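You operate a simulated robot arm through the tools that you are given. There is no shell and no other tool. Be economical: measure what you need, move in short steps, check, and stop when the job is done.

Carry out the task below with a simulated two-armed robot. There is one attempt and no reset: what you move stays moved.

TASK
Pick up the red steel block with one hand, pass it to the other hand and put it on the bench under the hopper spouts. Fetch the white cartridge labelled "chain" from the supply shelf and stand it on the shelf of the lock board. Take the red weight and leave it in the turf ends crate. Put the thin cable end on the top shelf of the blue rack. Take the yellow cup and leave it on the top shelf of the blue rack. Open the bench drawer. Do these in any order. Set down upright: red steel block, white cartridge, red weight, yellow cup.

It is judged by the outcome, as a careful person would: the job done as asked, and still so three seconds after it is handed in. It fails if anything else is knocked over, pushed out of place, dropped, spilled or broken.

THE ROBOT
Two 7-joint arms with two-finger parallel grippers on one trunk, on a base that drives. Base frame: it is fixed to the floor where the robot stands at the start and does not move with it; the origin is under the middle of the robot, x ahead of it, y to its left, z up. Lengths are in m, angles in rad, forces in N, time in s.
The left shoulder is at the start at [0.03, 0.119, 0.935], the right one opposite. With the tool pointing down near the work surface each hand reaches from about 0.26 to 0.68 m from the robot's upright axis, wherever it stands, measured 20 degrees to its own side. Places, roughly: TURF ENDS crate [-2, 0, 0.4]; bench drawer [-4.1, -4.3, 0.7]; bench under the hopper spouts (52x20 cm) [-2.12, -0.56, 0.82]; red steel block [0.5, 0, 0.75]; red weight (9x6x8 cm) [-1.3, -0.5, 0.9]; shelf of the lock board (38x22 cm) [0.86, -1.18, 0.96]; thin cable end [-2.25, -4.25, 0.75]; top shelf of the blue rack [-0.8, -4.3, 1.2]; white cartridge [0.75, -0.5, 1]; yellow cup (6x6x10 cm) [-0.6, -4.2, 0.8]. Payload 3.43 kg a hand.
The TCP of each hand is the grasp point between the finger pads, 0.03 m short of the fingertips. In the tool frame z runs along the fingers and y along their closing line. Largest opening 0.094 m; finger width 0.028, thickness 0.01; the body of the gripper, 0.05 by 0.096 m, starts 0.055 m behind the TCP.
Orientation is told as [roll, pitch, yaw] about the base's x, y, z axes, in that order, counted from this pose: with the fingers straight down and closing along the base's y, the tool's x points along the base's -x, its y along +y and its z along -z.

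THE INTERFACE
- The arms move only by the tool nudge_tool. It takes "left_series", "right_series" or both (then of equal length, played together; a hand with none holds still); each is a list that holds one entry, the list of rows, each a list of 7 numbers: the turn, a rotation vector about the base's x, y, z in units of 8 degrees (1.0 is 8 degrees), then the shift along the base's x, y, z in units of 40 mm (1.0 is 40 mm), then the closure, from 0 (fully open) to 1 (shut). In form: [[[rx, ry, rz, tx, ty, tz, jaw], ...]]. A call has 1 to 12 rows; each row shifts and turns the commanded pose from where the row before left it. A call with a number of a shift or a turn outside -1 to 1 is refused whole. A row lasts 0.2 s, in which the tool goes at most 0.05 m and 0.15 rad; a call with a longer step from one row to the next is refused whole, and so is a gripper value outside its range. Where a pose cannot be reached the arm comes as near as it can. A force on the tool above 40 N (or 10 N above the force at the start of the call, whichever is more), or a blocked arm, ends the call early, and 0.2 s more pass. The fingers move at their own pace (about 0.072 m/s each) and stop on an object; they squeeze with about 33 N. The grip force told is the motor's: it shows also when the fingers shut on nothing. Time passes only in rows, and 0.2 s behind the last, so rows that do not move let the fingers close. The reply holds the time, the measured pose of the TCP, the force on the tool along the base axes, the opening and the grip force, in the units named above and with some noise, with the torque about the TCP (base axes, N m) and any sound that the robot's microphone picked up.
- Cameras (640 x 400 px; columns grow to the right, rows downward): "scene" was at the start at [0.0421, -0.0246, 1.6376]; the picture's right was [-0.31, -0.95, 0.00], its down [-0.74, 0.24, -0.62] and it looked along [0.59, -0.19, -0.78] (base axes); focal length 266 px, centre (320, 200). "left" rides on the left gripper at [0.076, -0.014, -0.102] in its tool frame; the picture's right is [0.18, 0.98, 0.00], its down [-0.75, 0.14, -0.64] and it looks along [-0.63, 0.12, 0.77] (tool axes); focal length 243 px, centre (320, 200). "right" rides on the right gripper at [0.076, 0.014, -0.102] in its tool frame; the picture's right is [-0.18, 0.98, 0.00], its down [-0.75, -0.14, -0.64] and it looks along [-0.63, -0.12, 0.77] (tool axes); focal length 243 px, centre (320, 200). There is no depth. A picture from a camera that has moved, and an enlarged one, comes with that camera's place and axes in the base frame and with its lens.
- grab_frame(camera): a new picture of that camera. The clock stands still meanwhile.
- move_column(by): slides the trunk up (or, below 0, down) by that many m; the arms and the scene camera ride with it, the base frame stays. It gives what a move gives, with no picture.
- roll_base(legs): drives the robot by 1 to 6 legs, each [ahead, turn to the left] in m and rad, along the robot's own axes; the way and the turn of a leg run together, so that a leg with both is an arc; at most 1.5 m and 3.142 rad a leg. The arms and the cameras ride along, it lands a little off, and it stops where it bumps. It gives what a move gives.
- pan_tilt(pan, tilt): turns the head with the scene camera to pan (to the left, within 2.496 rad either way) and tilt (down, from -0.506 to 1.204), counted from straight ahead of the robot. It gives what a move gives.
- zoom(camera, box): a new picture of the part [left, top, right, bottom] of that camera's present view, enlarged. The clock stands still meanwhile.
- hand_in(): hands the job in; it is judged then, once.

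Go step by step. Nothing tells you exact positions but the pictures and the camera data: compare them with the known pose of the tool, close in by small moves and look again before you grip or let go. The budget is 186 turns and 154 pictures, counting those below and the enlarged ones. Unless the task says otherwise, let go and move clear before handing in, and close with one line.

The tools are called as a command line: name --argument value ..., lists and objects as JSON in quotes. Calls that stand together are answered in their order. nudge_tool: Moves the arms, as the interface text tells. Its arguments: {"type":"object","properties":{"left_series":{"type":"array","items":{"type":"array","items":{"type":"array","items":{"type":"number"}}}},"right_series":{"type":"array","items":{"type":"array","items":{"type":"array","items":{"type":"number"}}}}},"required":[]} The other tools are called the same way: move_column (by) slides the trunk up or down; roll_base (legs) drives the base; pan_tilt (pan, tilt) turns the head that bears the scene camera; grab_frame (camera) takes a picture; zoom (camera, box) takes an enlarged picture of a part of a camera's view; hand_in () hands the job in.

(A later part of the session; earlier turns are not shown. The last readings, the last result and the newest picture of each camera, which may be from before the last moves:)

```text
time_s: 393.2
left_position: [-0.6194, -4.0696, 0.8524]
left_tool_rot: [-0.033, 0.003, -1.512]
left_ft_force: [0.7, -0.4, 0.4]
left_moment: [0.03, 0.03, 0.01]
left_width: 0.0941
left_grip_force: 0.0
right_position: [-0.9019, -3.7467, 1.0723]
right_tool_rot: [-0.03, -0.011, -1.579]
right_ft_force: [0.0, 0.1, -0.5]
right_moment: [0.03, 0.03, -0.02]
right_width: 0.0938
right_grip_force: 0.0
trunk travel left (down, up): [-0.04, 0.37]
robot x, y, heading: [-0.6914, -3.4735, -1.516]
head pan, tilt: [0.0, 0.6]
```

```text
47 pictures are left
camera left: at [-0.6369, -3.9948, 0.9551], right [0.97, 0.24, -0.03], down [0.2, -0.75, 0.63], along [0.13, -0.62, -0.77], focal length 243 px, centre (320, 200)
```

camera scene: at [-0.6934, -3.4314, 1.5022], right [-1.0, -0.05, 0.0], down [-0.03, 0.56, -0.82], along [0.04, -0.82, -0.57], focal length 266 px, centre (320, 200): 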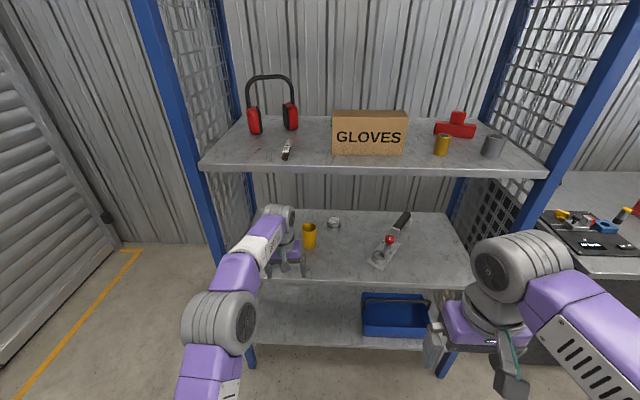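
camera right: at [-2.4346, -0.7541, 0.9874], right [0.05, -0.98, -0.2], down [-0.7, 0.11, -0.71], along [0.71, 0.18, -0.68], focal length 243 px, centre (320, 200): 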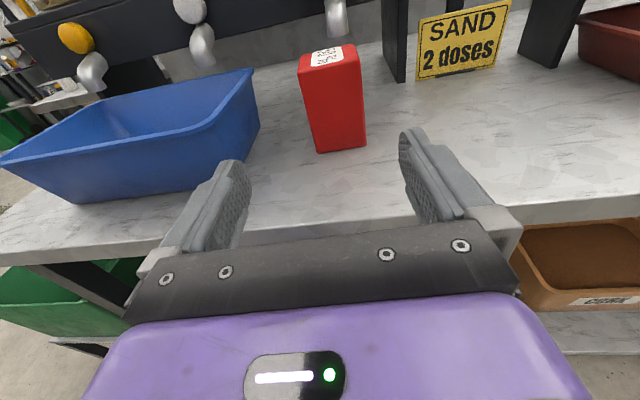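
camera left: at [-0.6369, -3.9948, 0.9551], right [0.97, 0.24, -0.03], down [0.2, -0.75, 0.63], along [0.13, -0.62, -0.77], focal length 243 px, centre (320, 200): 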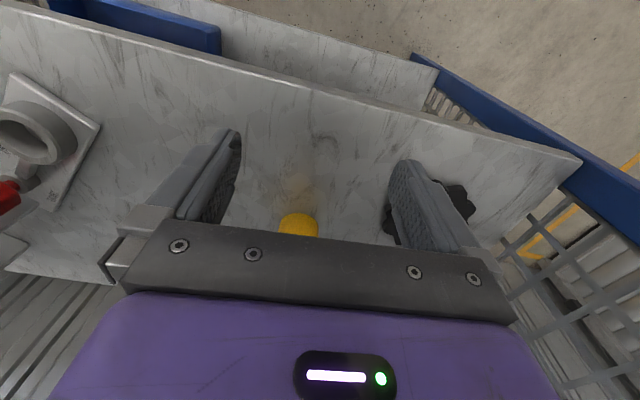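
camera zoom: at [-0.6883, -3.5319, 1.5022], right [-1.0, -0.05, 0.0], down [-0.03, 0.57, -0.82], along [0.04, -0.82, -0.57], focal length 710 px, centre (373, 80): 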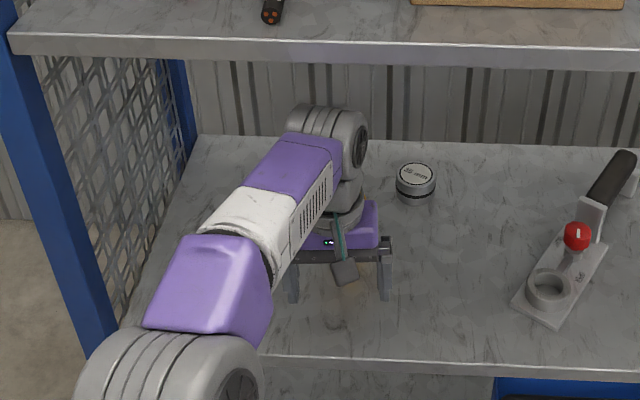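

The cup is centred between the fingers. I advance the final 10 cm and close gently.

nudge_tool --left_series '[[[0.12, 0, 0, -0.25, 0, 0, 0], [0.12, 0, 0, 0, 0, 0, 0]]]'

roll_base --legs '[[0.105, 0]]'

grab_frame --camera "left"

zoom --camera "scene" --box '[180, 170, 420, 320]'

```text
time_s: 393.8
left_position: [-0.6306, -4.0689, 0.8527]
left_tool_rot: [-0.03, 0.037, -1.513]
left_ft_force: [-0.2, 0.2, 0.8]
left_moment: [0.03, -0.01, 0.02]
left_width: 0.094
left_grip_force: 0.1
right_position: [-0.9023, -3.7451, 1.0724]
right_tool_rot: [-0.031, -0.01, -1.578]
right_ft_force: [0.0, -0.9, -1.1]
right_moment: [0.03, 0.02, -0.02]
right_width: 0.0939
right_grip_force: 0.0
trunk travel left (down, up): [-0.04, 0.37]
robot x, y, heading: [-0.6939, -3.4701, -1.517]
head pan, tilt: [0.0, 0.6]
```

```text
time_s: 395.0
left_position: [-0.6261, -4.1749, 0.8513]
left_tool_rot: [-0.029, 0.039, -1.516]
left_ft_force: [-0.4, -0.3, -0.5]
left_moment: [0.0, -0.02, -0.01]
left_width: 0.0938
left_grip_force: 0.1
right_position: [-0.897, -3.851, 1.0731]
right_tool_rot: [-0.029, -0.011, -1.579]
right_ft_force: [-0.1, -0.2, -0.1]
right_moment: [0.05, 0.03, -0.01]
right_width: 0.094
right_grip_force: 0.1
trunk travel left (down, up): [-0.04, 0.37]
robot x, y, heading: [-0.6867, -3.5752, -1.522]
head pan, tilt: [0.0, 0.6]
```

```text
46 pictures are left
camera left: at [-0.6432, -4.103, 0.9572], right [0.97, 0.24, -0.02], down [0.2, -0.77, 0.61], along [0.13, -0.6, -0.79], focal length 243 px, centre (320, 200)
```

left: 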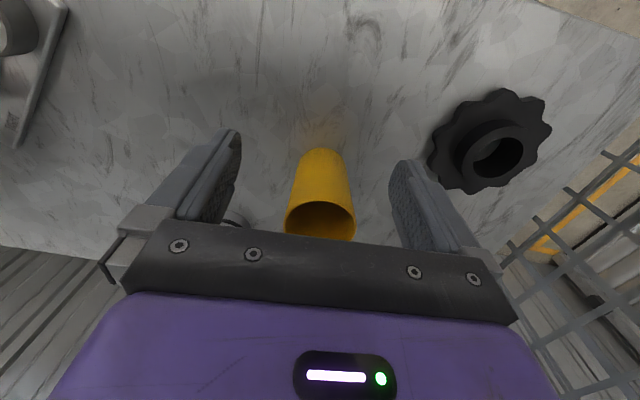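

```text
2.67 times, centred on (300, 245) of scene
camera zoom: at [-0.6832, -3.6369, 1.5022], right [-1.0, -0.05, 0.0], down [-0.03, 0.57, -0.82], along [0.04, -0.82, -0.57], focal length 710 px, centre (373, 80)
```

zoom: 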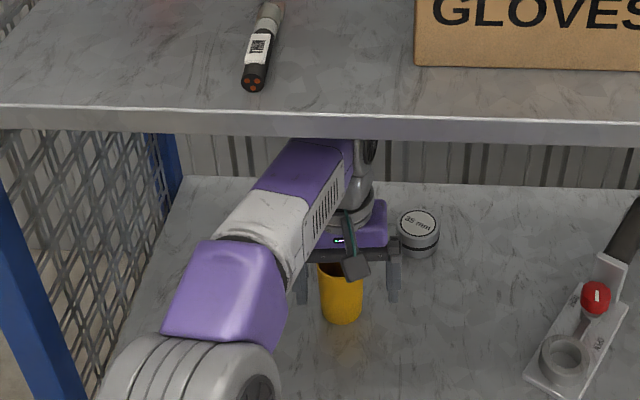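

The cup centre is about 1 cm further in; I correct the small tilt, move 1 cm, and close on the cup.

nudge_tool --left_series '[[[-0.27, -0.21, 0, 0.05, -0.3, 0, 0], [0, 0, 0, 0, 0, 0, 0], [0, 0, 0, 0, 0, 0, 0.3], [0, 0, 0, 0, 0, 0, 0.6], [0, 0, 0, 0, 0, 0, 1], [0, 0, 0, 0, 0, 0, 1]]]'

grab_frame --camera "left"

```text
time_s: 396.4
left_position: [-0.625, -4.185, 0.8527]
left_tool_rot: [-0.002, -0.001, -1.514]
left_ft_force: [0.5, -0.1, 0.5]
left_moment: [-0.02, -0.03, -0.02]
left_width: 0.0
left_grip_force: 32.5
right_position: [-0.898, -3.8502, 1.0721]
right_tool_rot: [-0.03, -0.013, -1.578]
right_ft_force: [0.9, -0.1, -0.7]
right_moment: [0.03, 0.0, -0.02]
right_width: 0.094
right_grip_force: 0.1
trunk travel left (down, up): [-0.04, 0.37]
robot x, y, heading: [-0.6871, -3.578, -1.519]
head pan, tilt: [0.0, 0.6]
```

```text
44 pictures are left
camera left: at [-0.644, -4.1094, 0.9549], right [0.97, 0.24, 0.0], down [0.18, -0.74, 0.64], along [0.15, -0.63, -0.77], focal length 243 px, centre (320, 200)
```

left: 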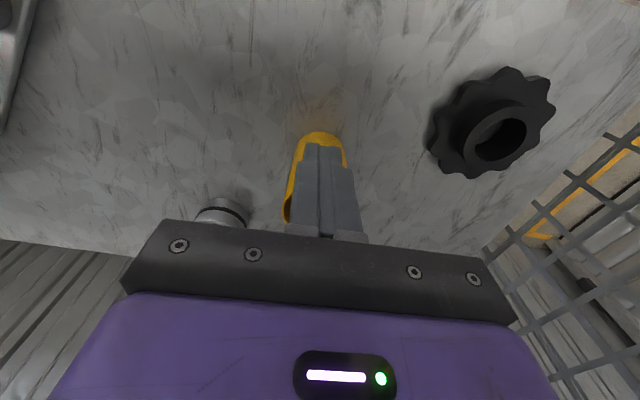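

The fingers shut in front of the cup: the shelf is lower (z≈0.75) and the cup is farther in (y≈-4.22) than I took it. I reopen and look.

nudge_tool --left_series '[[[0, 0, 0, 0, 0, 0, 0], [0, 0, 0, 0, 0, 0, 0], [0, 0, 0, 0, 0, 0, 0], [0, 0, 0, 0, 0, 0, 0]]]'

grab_frame --camera "left"

zoom --camera "scene" --box '[240, 190, 400, 290]'

```text
time_s: 397.4
left_position: [-0.6258, -4.1854, 0.8517]
left_tool_rot: [-0.002, -0.002, -1.515]
left_ft_force: [-0.1, 0.1, -0.7]
left_moment: [-0.02, -0.02, -0.02]
left_width: 0.0938
left_grip_force: 0.1
right_position: [-0.898, -3.8495, 1.0736]
right_tool_rot: [-0.029, -0.012, -1.58]
right_ft_force: [-1.3, -0.1, 0.8]
right_moment: [0.02, 0.01, 0.01]
right_width: 0.094
right_grip_force: 0.0
trunk travel left (down, up): [-0.04, 0.37]
robot x, y, heading: [-0.6877, -3.5761, -1.521]
head pan, tilt: [0.0, 0.6]
```

```text
43 pictures are left
camera left: at [-0.644, -4.1094, 0.9549], right [0.97, 0.24, 0.0], down [0.18, -0.74, 0.64], along [0.15, -0.63, -0.77], focal length 243 px, centre (320, 200)
```

left: 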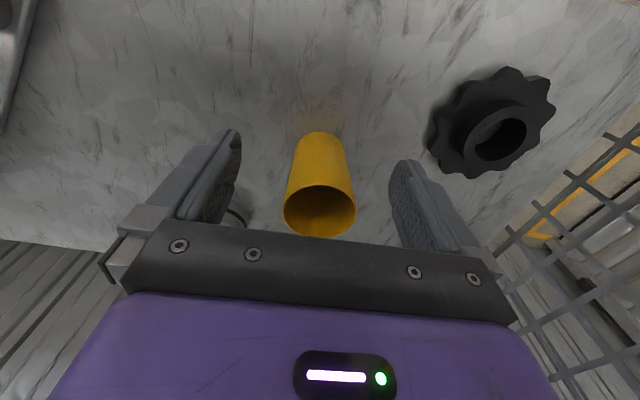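

```text
4.00 times, centred on (320, 240) of scene
camera zoom: at [-0.6832, -3.6356, 1.5023], right [-1.0, -0.05, 0.0], down [-0.03, 0.56, -0.83], along [0.04, -0.82, -0.56], focal length 1066 px, centre (320, 40)
```

zoom: 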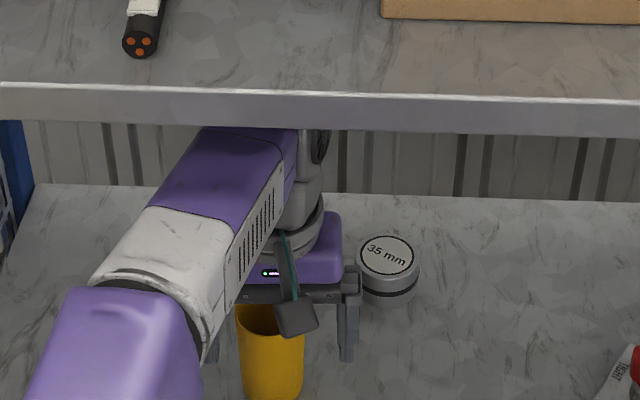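

Using the rim's apparent size: the cup is at (-0.612, -4.245), rim z≈0.805, shelf ≈0.70. I shift, lower, and advance around it.

nudge_tool --left_series '[[[0, 0, 0, 0.27, 0, 0, 0], [0, 0, 0, 0, 0, -0.7, 0], [0, 0, 0, 0, 0, -0.7, 0], [0, 0, 0, 0, 0, -0.5, 0], [0, 0, 0, 0, 0, 0, 0]]]'

roll_base --legs '[[0.06, 0]]'

grab_frame --camera "left"

```text
time_s: 398.6
left_position: [-0.6134, -4.1855, 0.7753]
left_tool_rot: [-0.003, -0.004, -1.516]
left_ft_force: [0.0, -0.3, 0.4]
left_moment: [0.02, -0.02, -0.02]
left_width: 0.0943
left_grip_force: 0.1
right_position: [-0.897, -3.8497, 1.0736]
right_tool_rot: [-0.029, -0.012, -1.579]
right_ft_force: [-0.6, -0.5, -0.1]
right_moment: [-0.03, 0.03, 0.01]
right_width: 0.094
right_grip_force: 0.1
trunk travel left (down, up): [-0.04, 0.37]
robot x, y, heading: [-0.6858, -3.5751, -1.527]
head pan, tilt: [0.0, 0.6]
```

```text
time_s: 399.6
left_position: [-0.6109, -4.2467, 0.7753]
left_tool_rot: [-0.003, -0.001, -1.515]
left_ft_force: [0.6, -0.4, 0.1]
left_moment: [0.0, 0.01, -0.03]
left_width: 0.0939
left_grip_force: 0.0
right_position: [-0.8945, -3.9114, 1.0721]
right_tool_rot: [-0.03, -0.009, -1.579]
right_ft_force: [-0.2, -1.0, -0.2]
right_moment: [0.02, 0.0, -0.02]
right_width: 0.0939
right_grip_force: 0.1
trunk travel left (down, up): [-0.04, 0.37]
robot x, y, heading: [-0.6831, -3.6386, -1.52]
head pan, tilt: [0.0, 0.6]
```

```text
41 pictures are left
camera left: at [-0.6301, -4.171, 0.8771], right [0.97, 0.24, 0.0], down [0.18, -0.74, 0.64], along [0.15, -0.62, -0.77], focal length 243 px, centre (320, 200)
```

left: 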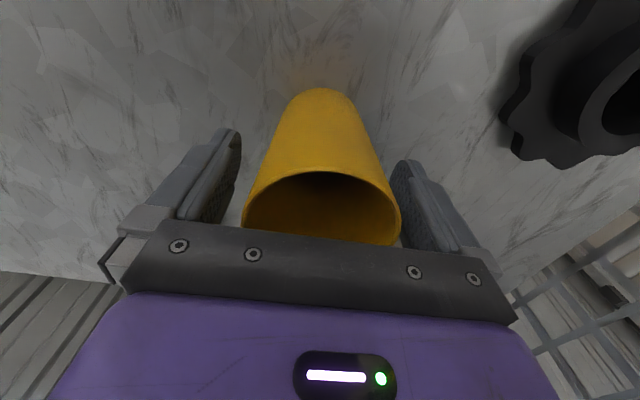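

The cup is well between the fingers now. I close and lift slightly.

nudge_tool --left_series '[[[0, 0, 0, -0.08, 0.15, 0, 0.1], [0, 0, 0, 0, 0, 0, 0.3], [0, 0, 0, 0, 0, 0, 0.5], [0, 0, 0, 0, 0, 0, 1], [0, 0, 0, 0, 0, 0, 1], [0, 0, 0, 0, 0, 0.5, 1], [0, 0, 0, 0, 0, 0.5, 1]]]'

grab_frame --camera "left"

```text
time_s: 401.2
left_position: [-0.6142, -4.2427, 0.8157]
left_tool_rot: [-0.004, -0.001, -1.516]
left_ft_force: [0.2, -0.8, -0.9]
left_moment: [-0.02, 0.02, 0.0]
left_width: 0.06
left_grip_force: 32.5
right_position: [-0.894, -3.9104, 1.0717]
right_tool_rot: [-0.03, -0.011, -1.579]
right_ft_force: [-0.1, -0.3, -0.2]
right_moment: [0.02, 0.01, 0.0]
right_width: 0.094
right_grip_force: 0.0
trunk travel left (down, up): [-0.04, 0.37]
robot x, y, heading: [-0.6768, -3.6328, -1.524]
head pan, tilt: [0.0, 0.6]
```

```text
40 pictures are left
camera left: at [-0.6332, -4.1663, 0.9186], right [0.97, 0.24, 0.0], down [0.18, -0.74, 0.64], along [0.15, -0.63, -0.77], focal length 243 px, centre (320, 200)
```

left: 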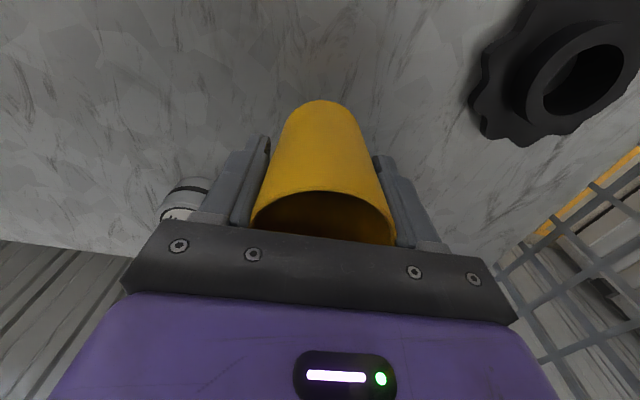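

The cup is held (0.060 m). I back out of the rack, raise the trunk, and shift 10 cm to the left to line the shoulder up with the free spot left of the cable end.

roll_base --legs '[[-0.45, 0]]'

move_column --by 0.37

nudge_tool --left_series '[[[0, 0, 0, 0, 0.6, 0.5, 1], [0, 0, 0, 0.4, 0.4, 0.7, 1], [0, 0, 0, 0.4, 0, 0.8, 1], [0, 0, 0, 0.4, 0, 0.7, 1], [0, 0, 0, 0.2, 0, 0, 1]]]'

roll_base --legs '[[0, 1.525], [0.1, 0], [0, -1.571]]'

grab_frame --camera "scene"

```text
time_s: 403.8
left_position: [-0.6337, -3.8057, 0.8165]
left_tool_rot: [-0.001, -0.005, -1.51]
left_ft_force: [0.9, -1.1, -0.4]
left_moment: [-0.02, -0.01, -0.02]
left_width: 0.0596
left_grip_force: 33.2
right_position: [-0.9164, -3.4737, 1.0719]
right_tool_rot: [-0.03, -0.011, -1.575]
right_ft_force: [0.1, -0.6, 0.1]
right_moment: [-0.03, 0.01, 0.04]
right_width: 0.0941
right_grip_force: 0.0
trunk travel left (down, up): [-0.04, 0.37]
robot x, y, heading: [-0.7081, -3.1989, -1.517]
head pan, tilt: [0.0, 0.6]
```

```text
time_s: 407.4
left_position: [-0.6331, -3.804, 1.1861]
left_tool_rot: [-0.001, -0.001, -1.51]
left_ft_force: [-0.7, 0.5, -0.7]
left_moment: [-0.01, -0.04, 0.0]
left_width: 0.0598
left_grip_force: 32.8
right_position: [-0.9162, -3.4752, 1.4422]
right_tool_rot: [-0.03, -0.01, -1.574]
right_ft_force: [-0.5, 0.0, 0.9]
right_moment: [0.02, -0.03, -0.01]
right_width: 0.0941
right_grip_force: 0.0
trunk travel left (down, up): [-0.41, 0.0]
robot x, y, heading: [-0.7096, -3.2001, -1.512]
head pan, tilt: [0.0, 0.6]
```

```text
time_s: 408.6
left_position: [-0.5781, -3.7646, 1.2951]
left_tool_rot: [-0.003, -0.002, -1.508]
left_ft_force: [0.2, -0.1, -1.3]
left_moment: [0.02, -0.02, -0.01]
left_width: 0.0596
left_grip_force: 32.8
right_position: [-0.9154, -3.475, 1.442]
right_tool_rot: [-0.029, -0.01, -1.573]
right_ft_force: [0.4, 0.2, -0.3]
right_moment: [0.0, 0.02, 0.01]
right_width: 0.094
right_grip_force: 0.0
trunk travel left (down, up): [-0.41, 0.0]
robot x, y, heading: [-0.7081, -3.1989, -1.517]
head pan, tilt: [0.0, 0.6]
```

```text
time_s: 417.5
left_position: [-0.4712, -3.7527, 1.2945]
left_tool_rot: [-0.001, -0.001, -1.491]
left_ft_force: [-0.5, -0.4, -1.1]
left_moment: [0.0, 0.0, 0.04]
left_width: 0.0597
left_grip_force: 32.9
right_position: [-0.8125, -3.4671, 1.4417]
right_tool_rot: [-0.029, -0.01, -1.557]
right_ft_force: [0.1, -0.5, -0.4]
right_moment: [0.02, 0.0, 0.0]
right_width: 0.0941
right_grip_force: 0.0
trunk travel left (down, up): [-0.41, 0.0]
robot x, y, heading: [-0.6054, -3.1899, -1.497]
head pan, tilt: [0.0, 0.6]
```

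```text
39 pictures are left
camera scene: at [-0.6032, -3.2495, 1.8723], right [-1.0, -0.07, 0.0], down [-0.04, 0.56, -0.83], along [0.06, -0.82, -0.56], focal length 266 px, centre (320, 200)
```

scene: 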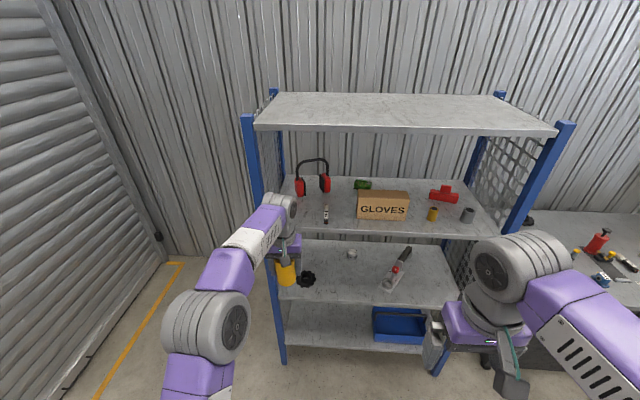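

roll_base --legs '[[0, -0.02]]'

nudge_tool --left_series '[[[0, 0, 0, 0, -0.6, 0, 1], [0, 0, 0, 0, -0.6, 0, 1]]]'

roll_base --legs '[[0.17, 0]]'

grab_frame --camera "scene"

grab_frame --camera "left"

```text
time_s: 418.3
left_position: [-0.481, -3.7551, 1.2942]
left_tool_rot: [-0.001, -0.002, -1.511]
left_ft_force: [0.0, -0.5, -1.9]
left_moment: [-0.02, 0.0, -0.03]
left_width: 0.0597
left_grip_force: 33.7
right_position: [-0.8188, -3.4648, 1.4413]
right_tool_rot: [-0.03, -0.01, -1.578]
right_ft_force: [0.5, 1.1, -0.1]
right_moment: [0.0, 0.01, 0.03]
right_width: 0.094
right_grip_force: 0.1
trunk travel left (down, up): [-0.41, 0.0]
robot x, y, heading: [-0.6088, -3.1891, -1.517]
head pan, tilt: [0.0, 0.6]
```

```text
time_s: 418.9
left_position: [-0.4819, -3.7996, 1.2888]
left_tool_rot: [-0.001, -0.001, -1.512]
left_ft_force: [0.7, 0.0, -1.0]
left_moment: [0.01, 0.0, 0.02]
left_width: 0.0599
left_grip_force: 32.8
left hand out of reach, approached as far as the arm can: row 2
right_position: [-0.8182, -3.4664, 1.4423]
right_tool_rot: [-0.028, -0.009, -1.576]
right_ft_force: [-0.1, -0.3, -0.4]
right_moment: [0.02, 0.01, 0.03]
right_width: 0.0938
right_grip_force: 0.0
trunk travel left (down, up): [-0.41, 0.0]
robot x, y, heading: [-0.6087, -3.1897, -1.522]
head pan, tilt: [0.0, 0.6]
```

```text
time_s: 420.3
left_position: [-0.4744, -3.9657, 1.2902]
left_tool_rot: [-0.004, -0.002, -1.514]
left_ft_force: [0.0, 0.9, -1.5]
left_moment: [-0.01, -0.02, 0.0]
left_width: 0.0597
left_grip_force: 33.3
right_position: [-0.8096, -3.6323, 1.443]
right_tool_rot: [-0.031, -0.012, -1.577]
right_ft_force: [0.2, 0.0, 0.2]
right_moment: [0.0, -0.01, 0.03]
right_width: 0.0939
right_grip_force: 0.1
trunk travel left (down, up): [-0.41, 0.0]
robot x, y, heading: [-0.6001, -3.3558, -1.524]
head pan, tilt: [0.0, 0.6]
```

```text
38 pictures are left
camera scene: at [-0.5957, -3.4172, 1.8724], right [-1.0, -0.05, 0.0], down [-0.03, 0.56, -0.83], along [0.04, -0.82, -0.56], focal length 266 px, centre (320, 200)
```

scene: 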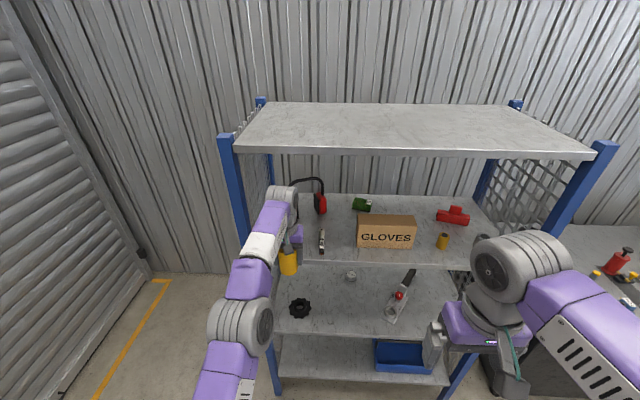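

```text
37 pictures are left
camera left: at [-0.4929, -3.8898, 1.393], right [0.97, 0.24, 0.0], down [0.19, -0.74, 0.64], along [0.15, -0.63, -0.76], focal length 243 px, centre (320, 200)
```

left: 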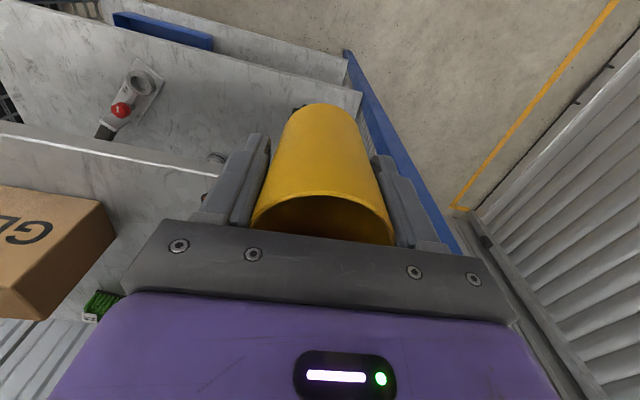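

Clearances look good. I drive the last 15 cm in.

roll_base --legs '[[0.155, 0]]'

grab_frame --camera "left"

zoom --camera "scene" --box '[180, 140, 420, 330]'

```text
time_s: 421.7
left_position: [-0.4683, -4.1199, 1.2919]
left_tool_rot: [-0.002, -0.004, -1.52]
left_ft_force: [0.7, -0.5, -1.0]
left_moment: [0.02, -0.03, -0.01]
left_width: 0.0598
left_grip_force: 33.0
right_position: [-0.8031, -3.784, 1.444]
right_tool_rot: [-0.029, -0.012, -1.582]
right_ft_force: [-0.2, 1.0, 0.1]
right_moment: [0.02, -0.01, -0.01]
right_width: 0.0938
right_grip_force: 0.1
trunk travel left (down, up): [-0.41, 0.0]
robot x, y, heading: [-0.5938, -3.5128, -1.524]
head pan, tilt: [0.0, 0.6]
```

```text
36 pictures are left
camera left: at [-0.4879, -4.0431, 1.3936], right [0.97, 0.24, 0.0], down [0.18, -0.74, 0.64], along [0.15, -0.63, -0.76], focal length 243 px, centre (320, 200)
```

left: 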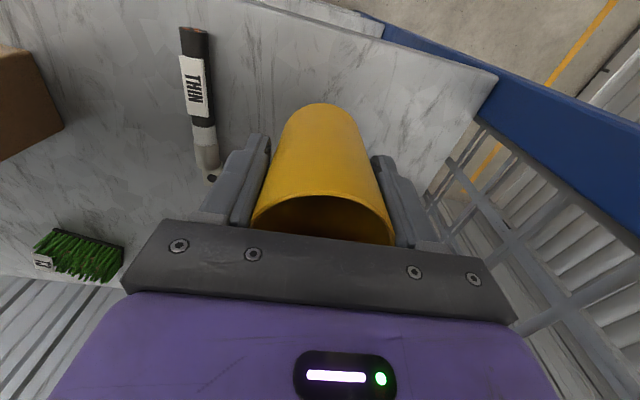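

```text
2.11 times, centred on (300, 235) of scene
camera zoom: at [-0.5885, -3.5699, 1.8724], right [-1.0, -0.05, 0.0], down [-0.03, 0.56, -0.83], along [0.04, -0.82, -0.56], focal length 561 px, centre (362, 126)
```

zoom: 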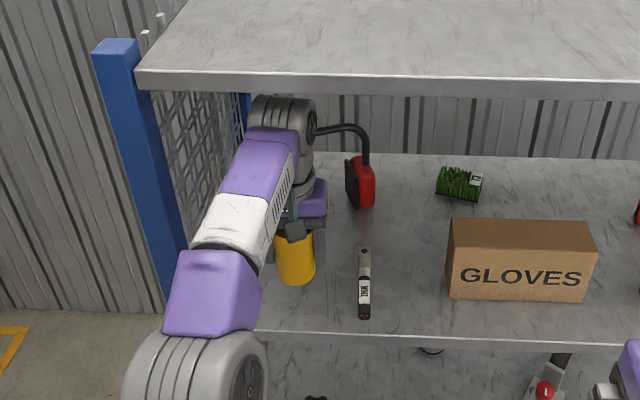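

The spot is free. I lower gently until the cup touches.

nudge_tool --left_series '[[[0, 0, 0, 0, 0, -0.35, 1], [0, 0, 0, 0, 0, -0.25, 1], [0, 0, 0, 0, 0, -0.12, 1], [0, 0, 0, 0, 0, -0.1, 1], [0, 0, 0, 0, 0, 0, 1]]]'

```text
time_s: 422.9
left_position: [-0.4675, -4.1209, 1.2577]
left_tool_rot: [-0.002, -0.005, -1.519]
left_ft_force: [0.0, 0.0, -0.7]
left_moment: [0.03, 0.02, -0.03]
left_width: 0.0597
left_grip_force: 32.7
right_position: [-0.8034, -3.7861, 1.4423]
right_tool_rot: [-0.029, -0.01, -1.583]
right_ft_force: [-0.1, 0.6, -0.2]
right_moment: [0.03, 0.01, -0.02]
right_width: 0.0938
right_grip_force: 0.1
trunk travel left (down, up): [-0.41, 0.0]
robot x, y, heading: [-0.5926, -3.5078, -1.521]
head pan, tilt: [0.0, 0.6]
```

nudge_tool --left_series '[[[0, 0, 0, 0, 0, -0.08, 1], [0, 0, 0, 0, 0, -0.08, 1], [0, 0, 0, 0, 0, -0.08, 1], [0, 0, 0, 0, 0, 0, 1]]]'

```text
time_s: 423.9
left_position: [-0.4671, -4.1193, 1.2487]
left_tool_rot: [-0.002, -0.004, -1.517]
left_ft_force: [0.7, -0.3, -1.6]
left_moment: [0.0, -0.01, 0.01]
left_width: 0.0594
left_grip_force: 32.7
right_position: [-0.8028, -3.7853, 1.4421]
right_tool_rot: [-0.03, -0.011, -1.583]
right_ft_force: [-0.5, -0.6, 0.5]
right_moment: [-0.01, -0.03, 0.0]
right_width: 0.0942
right_grip_force: 0.1
trunk travel left (down, up): [-0.41, 0.0]
robot x, y, heading: [-0.5884, -3.5122, -1.525]
head pan, tilt: [0.0, 0.6]
```

nudge_tool --left_series '[[[0, 0, 0, 0, 0, -0.08, 1], [0, 0, 0, 0, 0, -0.08, 1], [0, 0, 0, 0, 0, -0.08, 1], [0, 0, 0, 0, 0, -0.08, 1], [0, 0, 0, 0, 0, 0, 1]]]'

zoom --camera "scene" --box '[240, 200, 380, 288]'

```text
time_s: 425.1
left_position: [-0.4694, -4.1199, 1.236]
left_tool_rot: [-0.003, -0.004, -1.517]
left_ft_force: [0.3, -0.1, -1.1]
left_moment: [-0.01, -0.02, -0.04]
left_width: 0.0596
left_grip_force: 33.4
right_position: [-0.803, -3.7839, 1.4434]
right_tool_rot: [-0.03, -0.01, -1.583]
right_ft_force: [0.8, -0.3, 0.1]
right_moment: [-0.01, -0.01, -0.01]
right_width: 0.094
right_grip_force: 0.0
trunk travel left (down, up): [-0.41, 0.0]
robot x, y, heading: [-0.5912, -3.5085, -1.525]
head pan, tilt: [0.0, 0.6]
```

```text
4.55 times, centred on (310, 244) of scene
camera zoom: at [-0.5884, -3.5715, 1.8723], right [-1.0, -0.05, 0.0], down [-0.03, 0.56, -0.83], along [0.04, -0.82, -0.56], focal length 1211 px, centre (366, 0)
```

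zoom: 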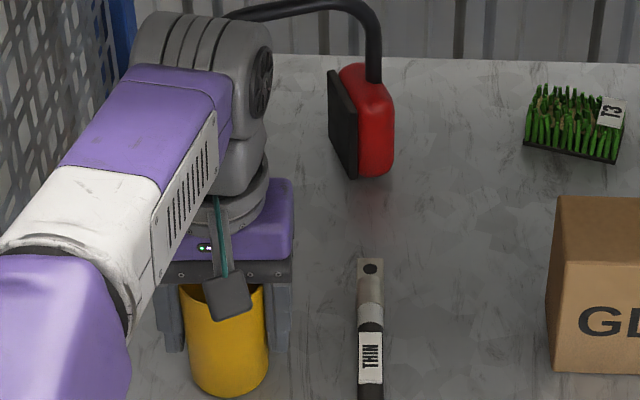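

nudge_tool --left_series '[[[0, 0, 0, 0, 0, -0.07, 1], [0, 0, 0, 0, 0, -0.07, 1], [0, 0, 0, 0, 0, -0.07, 1], [0, 0, 0, 0, 0, 0, 1]]]'

```text
time_s: 426.1
left_position: [-0.4677, -4.1203, 1.2305]
left_tool_rot: [-0.003, -0.011, -1.517]
left_ft_force: [3.3, -5.8, 26.1]
left_moment: [-0.06, 0.06, -0.12]
left_width: 0.0592
left_grip_force: 32.9
right_position: [-0.8033, -3.7828, 1.4428]
right_tool_rot: [-0.03, -0.013, -1.585]
right_ft_force: [-0.4, -1.1, 0.2]
right_moment: [0.01, 0.02, -0.01]
right_width: 0.0941
right_grip_force: 0.1
trunk travel left (down, up): [-0.41, 0.0]
robot x, y, heading: [-0.5907, -3.5095, -1.52]
head pan, tilt: [0.0, 0.6]
```

The cup stands on the shelf. I ease off, open, rise a little and back straight out.

nudge_tool --left_series '[[[0, 0, 0, 0, 0, 0.1, 1], [0, 0, 0, 0, 0, 0, 0.3], [0, 0, 0, 0, 0, 0, 0], [0, 0, 0, 0, 0, 0, 0], [0, 0, 0, 0, 0, 0.4, 0], [0, 0, 0, 0, 0, 0.4, 0]]]'

roll_base --legs '[[-0.4, 0]]'

zoom --camera "scene" --box '[220, 80, 540, 280]'

```text
time_s: 427.5
left_position: [-0.4675, -4.1197, 1.2652]
left_tool_rot: [-0.001, -0.002, -1.519]
left_ft_force: [-1.1, 0.2, 0.3]
left_moment: [0.01, 0.04, 0.03]
left_width: 0.0938
left_grip_force: 0.1
right_position: [-0.8033, -3.7848, 1.4428]
right_tool_rot: [-0.032, -0.01, -1.583]
right_ft_force: [0.3, 0.0, 0.4]
right_moment: [0.02, 0.0, 0.01]
right_width: 0.0938
right_grip_force: 0.1
trunk travel left (down, up): [-0.41, 0.0]
robot x, y, heading: [-0.5935, -3.5095, -1.522]
head pan, tilt: [0.0, 0.6]
```

```text
time_s: 430.0
left_position: [-0.4915, -3.7319, 1.2646]
left_tool_rot: [-0.001, -0.005, -1.528]
left_ft_force: [-0.1, -0.5, 0.1]
left_moment: [-0.01, -0.03, 0.02]
left_width: 0.0939
left_grip_force: 0.1
right_position: [-0.822, -3.3931, 1.4417]
right_tool_rot: [-0.028, -0.011, -1.595]
right_ft_force: [-0.8, -0.3, 0.1]
right_moment: [0.01, 0.0, 0.01]
right_width: 0.094
right_grip_force: 0.1
trunk travel left (down, up): [-0.41, 0.0]
robot x, y, heading: [-0.6066, -3.1223, -1.533]
head pan, tilt: [0.0, 0.6]
```

```text
2.00 times, centred on (380, 180) of scene
camera zoom: at [-0.6049, -3.1819, 1.8723], right [-1.0, -0.03, 0.0], down [-0.02, 0.56, -0.82], along [0.03, -0.82, -0.57], focal length 533 px, centre (200, 240)
```

zoom: 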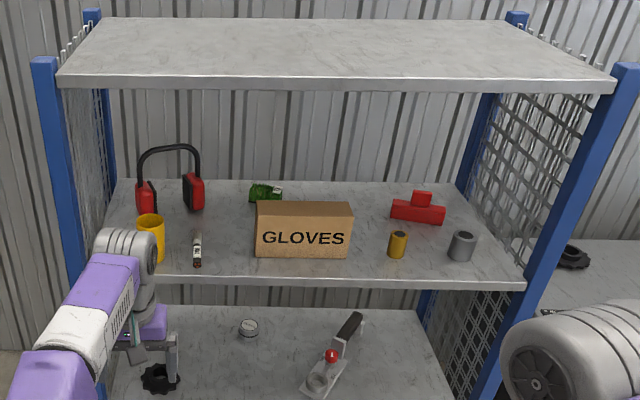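

The cup stands upright beside the cable end. Last is the bench drawer: I drive west along the south aisle to it.

roll_base --legs '[[0, -1.554], [1.2, 0], [1.2, 0], [1.0, 0], [0, 1.516]]'

move_column --by -0.21

pan_tilt --pan 0 --tilt 0.75

grab_frame --camera "scene"

```text
time_s: 453.8
left_position: [-3.9274, -3.9247, 1.2644]
left_tool_rot: [-0.002, -0.004, -1.633]
left_ft_force: [0.0, -0.6, 0.4]
left_moment: [-0.01, -0.01, 0.0]
left_width: 0.0941
left_grip_force: 0.1
right_position: [-4.221, -3.5548, 1.4426]
right_tool_rot: [-0.03, -0.011, -1.697]
right_ft_force: [-0.9, -0.4, -0.9]
right_moment: [-0.01, 0.01, 0.01]
right_width: 0.0941
right_grip_force: 0.0
trunk travel left (down, up): [-0.41, 0.0]
robot x, y, heading: [-3.9791, -3.3067, -1.636]
head pan, tilt: [0.0, 0.6]
```

```text
time_s: 456.1
left_position: [-3.9276, -3.9251, 1.0549]
left_tool_rot: [-0.001, -0.003, -1.633]
left_ft_force: [-0.5, -0.4, -0.3]
left_moment: [0.02, -0.03, -0.01]
left_width: 0.0941
left_grip_force: 0.0
right_position: [-4.2221, -3.5537, 1.2321]
right_tool_rot: [-0.03, -0.012, -1.697]
right_ft_force: [0.1, 0.7, 0.4]
right_moment: [0.01, 0.03, -0.01]
right_width: 0.0941
right_grip_force: 0.0
trunk travel left (down, up): [-0.2, 0.21]
robot x, y, heading: [-3.9797, -3.3091, -1.638]
head pan, tilt: [0.0, 0.6]
```

```text
time_s: 456.8
left_position: [-3.9283, -3.9252, 1.0548]
left_tool_rot: [0.0, -0.004, -1.631]
left_ft_force: [0.8, -0.1, 0.2]
left_moment: [0.0, 0.01, -0.03]
left_width: 0.094
left_grip_force: 0.1
right_position: [-4.2233, -3.554, 1.2325]
right_tool_rot: [-0.031, -0.011, -1.696]
right_ft_force: [-0.8, -0.8, 0.4]
right_moment: [-0.03, -0.03, 0.02]
right_width: 0.0938
right_grip_force: 0.1
trunk travel left (down, up): [-0.2, 0.21]
robot x, y, heading: [-3.9823, -3.3094, -1.641]
head pan, tilt: [0.0, 0.75]
```

```text
32 pictures are left
camera scene: at [-3.9846, -3.3609, 1.6495], right [-1.0, 0.07, 0.0], down [0.05, 0.68, -0.73], along [-0.05, -0.73, -0.68], focal length 266 px, centre (320, 200)
```

scene: 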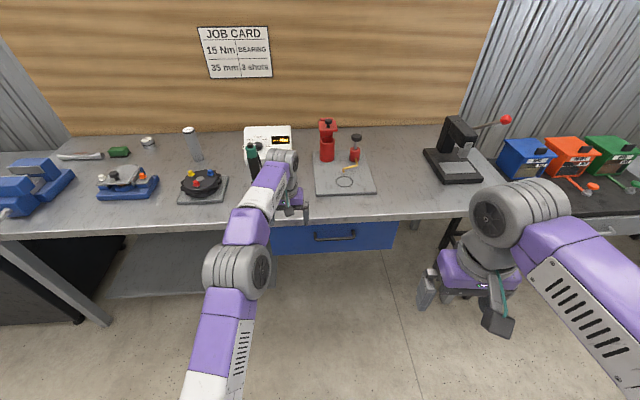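

The blue drawer with its bar handle is ahead, handle near (-4.105, -4.13, 0.70). I square up and turn the right hand to point forward with fingers closing vertically, tucking the left hand back.

roll_base --legs '[[0, 0.07]]'

nudge_tool --right_series '[[[-0.577, -0.577, -0.577, 0, -0.3, -0.5, 0], [-0.577, -0.577, -0.577, 0, -0.3, -0.5, 0], [-0.577, -0.577, -0.577, 0, -0.3, -0.5, 0], [-0.577, -0.577, -0.577, 0, -0.3, -0.5, 0], [-0.577, -0.577, -0.577, 0, -0.3, -0.5, 0], [-0.577, -0.577, -0.577, 0, -0.3, -0.5, 0], [-0.577, -0.577, -0.577, 0, -0.3, -0.5, 0], [-0.577, -0.577, -0.577, 0, -0.3, -0.5, 0], [-0.577, -0.577, -0.577, 0, -0.3, -0.5, 0], [-0.577, -0.577, -0.577, 0, 0, -0.5, 0], [-0.577, -0.577, -0.577, 0, 0, -0.5, 0], [-0.577, -0.577, -0.577, 0, 0, -0.5, 0]]]' --left_series '[[[0, 0, 0, 0, 0.4, 0.3, 0], [0, 0, 0, 0, 0.4, 0.3, 0], [0, 0, 0, 0, 0.4, 0.3, 0], [0, 0, 0, 0, 0.4, 0.3, 0], [0, 0, 0, 0, 0.4, 0.3, 0], [0, 0, 0, 0, 0.4, 0.3, 0], [0, 0, 0, 0, 0.4, 0.3, 0], [0, 0, 0, 0, 0.4, 0.3, 0], [0, 0, 0, 0, 0.4, 0.3, 0], [0, 0, 0, 0, 0.4, 0.3, 0], [0, 0, 0, 0, 0.4, 0.3, 0], [0, 0, 0, 0, 0.4, 0.3, 0]]]'

nudge_tool --right_series '[[[-0.577, -0.577, -0.577, 0, 0, -0.5, 0], [-0.577, -0.577, -0.577, 0, 0, -0.5, 0], [-0.577, -0.577, -0.577, 0, 0, -0.5, 0], [0, 0, 0, 0, 0, 0, 0]]]'

grab_frame --camera "scene"

grab_frame --camera "right"

```text
time_s: 457.6
left_position: [-3.8843, -3.9195, 1.0544]
left_tool_rot: [-0.002, -0.004, -1.561]
left_ft_force: [0.4, 0.7, -0.3]
left_moment: [0.0, 0.0, -0.01]
left_width: 0.0938
left_grip_force: 0.0
right_position: [-4.2041, -3.5704, 1.2325]
right_tool_rot: [-0.029, -0.01, -1.626]
right_ft_force: [0.1, -0.2, 0.2]
right_moment: [0.02, 0.03, 0.01]
right_width: 0.094
right_grip_force: 0.3
trunk travel left (down, up): [-0.2, 0.21]
robot x, y, heading: [-3.9778, -3.3058, -1.571]
head pan, tilt: [0.0, 0.75]
```

```text
time_s: 460.2
left_position: [-3.8838, -3.728, 1.1998]
left_tool_rot: [0.0, -0.003, -1.56]
left_ft_force: [-0.7, -0.6, 0.7]
left_moment: [-0.01, 0.0, -0.01]
left_width: 0.0939
left_grip_force: 0.1
right_position: [-4.2466, -3.7384, 1.0101]
right_tool_rot: [1.273, -0.157, -2.895]
right_ft_force: [0.0, 0.3, 0.1]
right_moment: [0.0, 0.01, -0.01]
right_width: 0.0942
right_grip_force: 0.1
right hand out of reach, approached as far as the arm can: row 9, 10, 11, 12
trunk travel left (down, up): [-0.2, 0.21]
robot x, y, heading: [-3.982, -3.3083, -1.567]
head pan, tilt: [0.0, 0.75]
```

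```text
time_s: 461.2
left_position: [-3.8843, -3.7278, 1.2002]
left_tool_rot: [-0.004, -0.005, -1.561]
left_ft_force: [1.1, -0.2, -0.3]
left_moment: [0.0, -0.01, 0.0]
left_width: 0.0939
left_grip_force: 0.2
right_position: [-4.2485, -3.7437, 0.9469]
right_tool_rot: [1.542, 0.058, 3.128]
right_ft_force: [0.2, -0.2, 0.7]
right_moment: [0.01, -0.01, 0.0]
right_width: 0.0939
right_grip_force: 0.1
right hand out of reach, approached as far as the arm can: row 1
trunk travel left (down, up): [-0.2, 0.21]
robot x, y, heading: [-3.9827, -3.3071, -1.568]
head pan, tilt: [0.0, 0.75]
```

```text
31 pictures are left
camera scene: at [-3.9808, -3.3607, 1.6495], right [-1.0, 0.0, 0.0], down [0.0, 0.68, -0.73], along [0.0, -0.73, -0.68], focal length 266 px, centre (320, 200)
```

scene: 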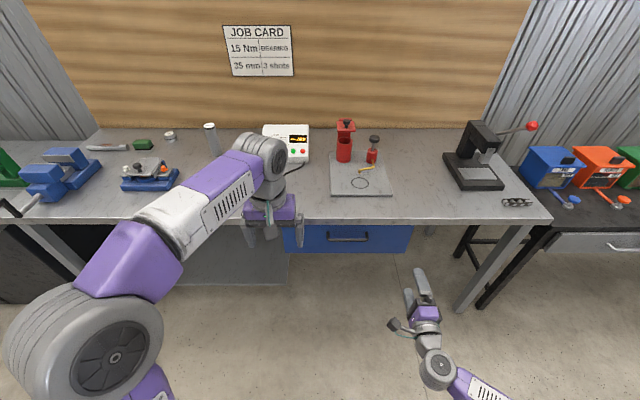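

```text
30 pictures are left
camera right: at [-4.1722, -3.6438, 0.9704], right [-0.24, -0.03, 0.97], down [-0.74, 0.65, -0.17], along [-0.63, -0.76, -0.18], focal length 243 px, centre (320, 200)
```

right: 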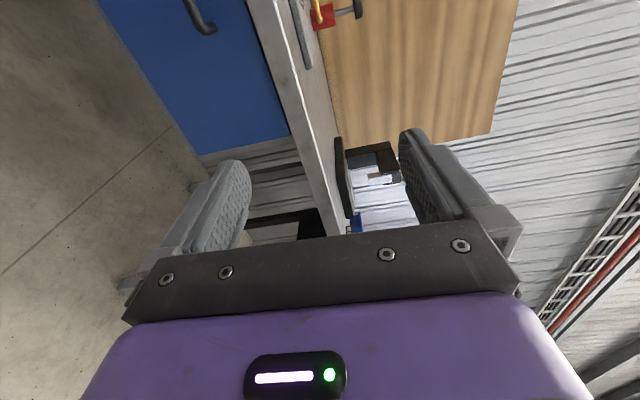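

The hand points ahead properly. I bring it in line with the handle, lower, and take both views again to fix the handle's position.

nudge_tool --right_series '[[[0, 0, 0, 0.75, -0.1, -0.8, 0], [0, 0, 0, 0.75, -0.1, -0.8, 0], [0, 0, 0, 0.75, -0.1, -0.8, 0], [0, 0, 0, 0.75, -0.1, -0.8, 0], [0, 0, 0, 0.75, -0.1, -0.8, 0], [0, 0, 0, 0, 0, 0, 0]]]'

grab_frame --camera "right"

zoom --camera "scene" --box '[260, 190, 460, 315]'

```text
time_s: 462.6
left_position: [-3.8839, -3.7278, 1.1997]
left_tool_rot: [-0.002, -0.004, -1.562]
left_ft_force: [-0.3, 0.1, 0.4]
left_moment: [-0.01, -0.03, -0.03]
left_width: 0.0939
left_grip_force: 0.1
right_position: [-4.1283, -3.7908, 0.8467]
right_tool_rot: [1.541, 0.056, 3.13]
right_ft_force: [0.4, -0.7, -0.1]
right_moment: [0.02, 0.03, 0.0]
right_width: 0.0939
right_grip_force: 0.1
right hand out of reach, approached as far as the arm can: row 4, 5
trunk travel left (down, up): [-0.2, 0.21]
robot x, y, heading: [-3.9825, -3.3092, -1.571]
head pan, tilt: [0.0, 0.75]
```

```text
29 pictures are left
camera right: at [-4.0517, -3.6903, 0.8689], right [-0.24, -0.03, 0.97], down [-0.74, 0.65, -0.16], along [-0.63, -0.76, -0.18], focal length 243 px, centre (320, 200)
```

right: 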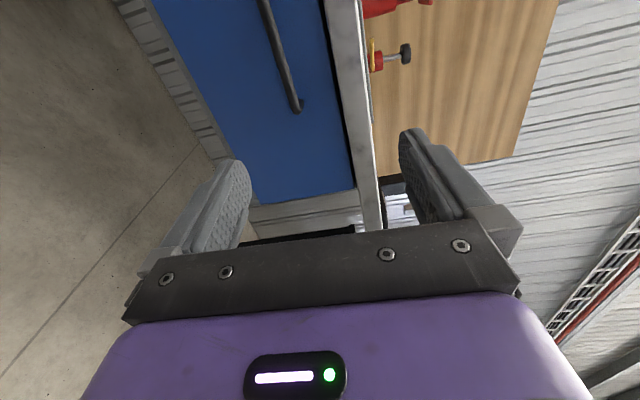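

```text
3.20 times, centred on (360, 252) of scene
camera zoom: at [-3.9814, -3.3606, 1.6494], right [-1.0, 0.0, 0.0], down [0.0, 0.68, -0.73], along [0.0, -0.73, -0.68], focal length 852 px, centre (192, 32)
```

zoom: 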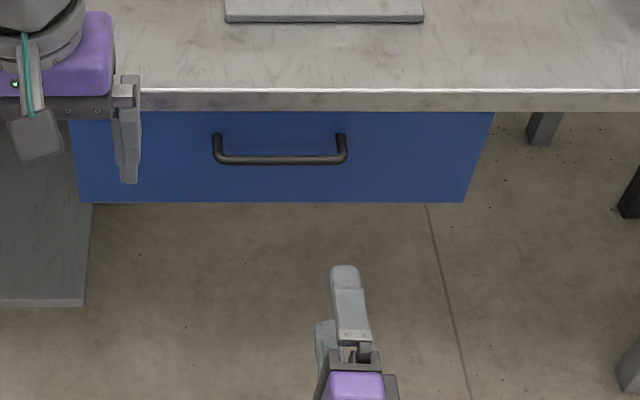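

Triangulated: the bar is at y≈-4.04, z≈0.796, x from -4.01 to -4.17, with the bench edge 6 cm above. I lower the trunk 5 cm, part-close the fingers and drive up to the handle.

move_column --by -0.05

nudge_tool --right_series '[[[0, 0, 0, 0, 0, 0, 0.4], [0, 0, 0, 0.4, 0, 0, 0.4], [0, 0, 0, 0, 0, 0, 0.4]]]'

roll_base --legs '[[0.17, 0]]'

grab_frame --camera "right"

zoom --camera "scene" --box '[260, 220, 460, 345]'

```text
time_s: 463.6
left_position: [-3.8843, -3.7291, 1.1501]
left_tool_rot: [-0.001, -0.004, -1.562]
left_ft_force: [0.3, 1.2, 0.6]
left_moment: [-0.02, 0.0, -0.01]
left_width: 0.0942
left_grip_force: 0.0
right_position: [-4.1273, -3.791, 0.7973]
right_tool_rot: [1.541, 0.056, 3.132]
right_ft_force: [0.8, 0.4, -0.6]
right_moment: [0.02, 0.0, -0.02]
right_width: 0.094
right_grip_force: 0.1
trunk travel left (down, up): [-0.15, 0.26]
robot x, y, heading: [-3.981, -3.3075, -1.568]
head pan, tilt: [0.0, 0.75]
```

```text
time_s: 464.4
left_position: [-3.8846, -3.7275, 1.1497]
left_tool_rot: [-0.001, -0.003, -1.562]
left_ft_force: [1.4, -0.3, 0.3]
left_moment: [-0.01, 0.01, 0.02]
left_width: 0.0939
left_grip_force: 0.1
right_position: [-4.1221, -3.7902, 0.8034]
right_tool_rot: [1.539, 0.056, 3.131]
right_ft_force: [-0.1, 0.8, 0.1]
right_moment: [0.02, -0.03, 0.0]
right_width: 0.0564
right_grip_force: 0.1
right hand out of reach, approached as far as the arm can: row 2
trunk travel left (down, up): [-0.15, 0.26]
robot x, y, heading: [-3.9812, -3.307, -1.567]
head pan, tilt: [0.0, 0.75]
```

```text
time_s: 465.8
left_position: [-3.8834, -3.8979, 1.149]
left_tool_rot: [-0.003, -0.002, -1.56]
left_ft_force: [0.0, -0.1, 0.4]
left_moment: [0.04, 0.03, 0.0]
left_width: 0.0941
left_grip_force: 0.0
right_position: [-4.1203, -3.9604, 0.8021]
right_tool_rot: [1.539, 0.056, 3.134]
right_ft_force: [0.3, -1.0, 0.8]
right_moment: [-0.05, 0.01, -0.01]
right_width: 0.0564
right_grip_force: 0.0
trunk travel left (down, up): [-0.15, 0.26]
robot x, y, heading: [-3.9827, -3.4763, -1.566]
head pan, tilt: [0.0, 0.75]
```

```text
27 pictures are left
camera right: at [-4.0443, -3.8598, 0.824], right [-0.24, -0.03, 0.97], down [-0.74, 0.65, -0.16], along [-0.63, -0.76, -0.18], focal length 243 px, centre (320, 200)
```

right: 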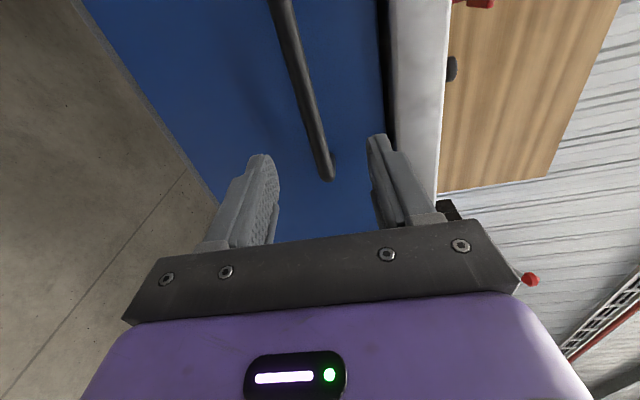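

```text
3.20 times, centred on (360, 282) of scene
camera zoom: at [-3.9803, -3.5317, 1.5994], right [-1.0, 0.0, 0.0], down [0.0, 0.68, -0.73], along [0.0, -0.73, -0.68], focal length 852 px, centre (192, -64)
```

zoom: 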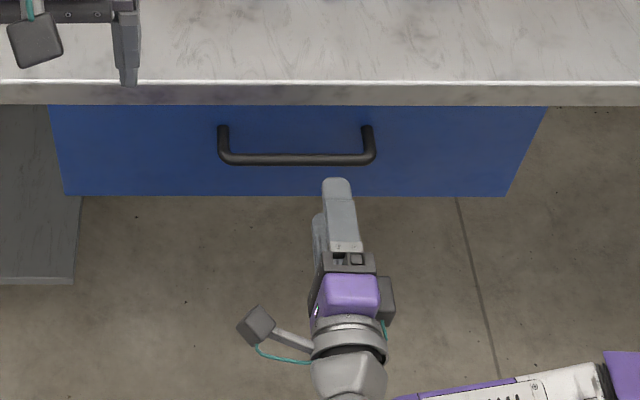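

The bar runs between the fingers' heights. I drive the last 7 cm and grip it.

roll_base --legs '[[0.065, 0]]'

nudge_tool --right_series '[[[0, 0, 0, 0, 0, -0.1, 0.4], [0, 0, 0, 0, 0, 0, 1], [0, 0, 0, 0, 0, 0, 1], [0, 0, 0, 0, 0, 0, 1]]]'

grab_frame --camera "right"

```text
time_s: 466.8
left_position: [-3.8818, -3.9646, 1.1495]
left_tool_rot: [-0.001, -0.001, -1.558]
left_ft_force: [-0.5, 0.5, -0.4]
left_moment: [0.02, -0.03, 0.01]
left_width: 0.0943
left_grip_force: 0.0
right_position: [-4.12, -4.0285, 0.8018]
right_tool_rot: [1.539, 0.055, 3.135]
right_ft_force: [0.1, 0.3, -0.4]
right_moment: [-0.03, 0.02, 0.01]
right_width: 0.0564
right_grip_force: 0.1
trunk travel left (down, up): [-0.15, 0.26]
robot x, y, heading: [-3.9818, -3.5434, -1.564]
head pan, tilt: [0.0, 0.75]
```

```text
time_s: 467.8
left_position: [-3.8824, -3.9656, 1.149]
left_tool_rot: [0.0, -0.002, -1.558]
left_ft_force: [-0.1, -0.2, -0.3]
left_moment: [-0.02, -0.01, 0.01]
left_width: 0.0938
left_grip_force: 0.0
right_position: [-4.1205, -4.0273, 0.7958]
right_tool_rot: [1.525, 0.053, 3.138]
right_ft_force: [3.7, 4.0, -25.1]
right_moment: [0.24, 1.28, 0.23]
right_width: 0.0148
right_grip_force: 45.4
trunk travel left (down, up): [-0.15, 0.26]
robot x, y, heading: [-3.9812, -3.544, -1.565]
head pan, tilt: [0.0, 0.75]
```

```text
25 pictures are left
camera right: at [-4.0451, -3.9267, 0.8182], right [-0.24, -0.04, 0.97], down [-0.74, 0.65, -0.15], along [-0.62, -0.76, -0.19], focal length 243 px, centre (320, 200)
```

right: 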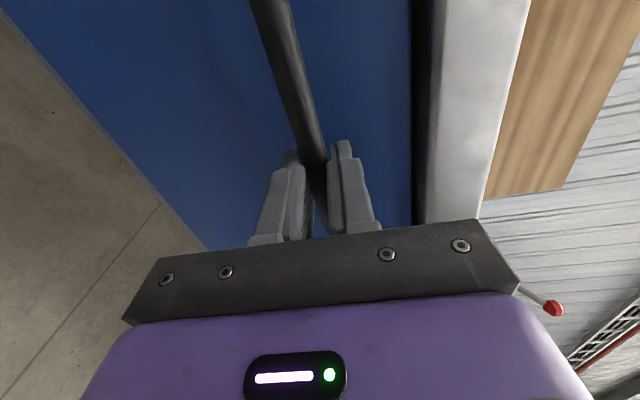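

The bar is gripped. I ease the vertical strain and pull the drawer by backing the base.

nudge_tool --right_series '[[[0, 0, 0, 0, 0, -0.1, 1], [0, 0, 0, 0, 0, 0, 1]]]'

roll_base --legs '[[-0.12, 0]]'

grab_frame --camera "scene"

```text
time_s: 468.4
left_position: [-3.8819, -3.9648, 1.1495]
left_tool_rot: [-0.001, -0.002, -1.557]
left_ft_force: [0.2, -0.3, -0.2]
left_moment: [0.02, 0.06, 0.01]
left_width: 0.094
left_grip_force: 0.0
right_position: [-4.1205, -4.0282, 0.7954]
right_tool_rot: [1.529, 0.053, 3.138]
right_ft_force: [10.7, 6.4, -23.3]
right_moment: [0.19, 1.26, -0.56]
right_width: 0.0148
right_grip_force: 45.7
right hand out of reach, approached as far as the arm can: row 1
trunk travel left (down, up): [-0.15, 0.26]
robot x, y, heading: [-3.9802, -3.5431, -1.566]
head pan, tilt: [0.0, 0.75]
```

```text
time_s: 469.6
left_position: [-3.8812, -3.8445, 1.1489]
left_tool_rot: [-0.003, -0.002, -1.562]
left_ft_force: [0.5, 0.8, 0.3]
left_moment: [-0.01, -0.02, 0.01]
left_width: 0.094
left_grip_force: 0.0
right_position: [-4.1215, -3.9072, 0.7957]
right_tool_rot: [1.529, 0.054, 3.143]
right_ft_force: [17.7, -1.1, -26.6]
right_moment: [0.23, 1.23, -0.11]
right_width: 0.0149
right_grip_force: 45.0
trunk travel left (down, up): [-0.15, 0.26]
robot x, y, heading: [-3.9827, -3.4252, -1.567]
head pan, tilt: [0.0, 0.75]
```

```text
24 pictures are left
camera scene: at [-3.9787, -3.4783, 1.5993], right [-1.0, 0.0, 0.0], down [0.0, 0.68, -0.73], along [0.0, -0.73, -0.68], focal length 266 px, centre (320, 200)
```

scene: 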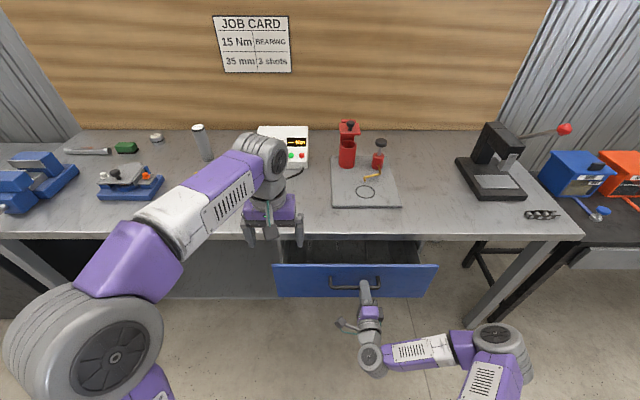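

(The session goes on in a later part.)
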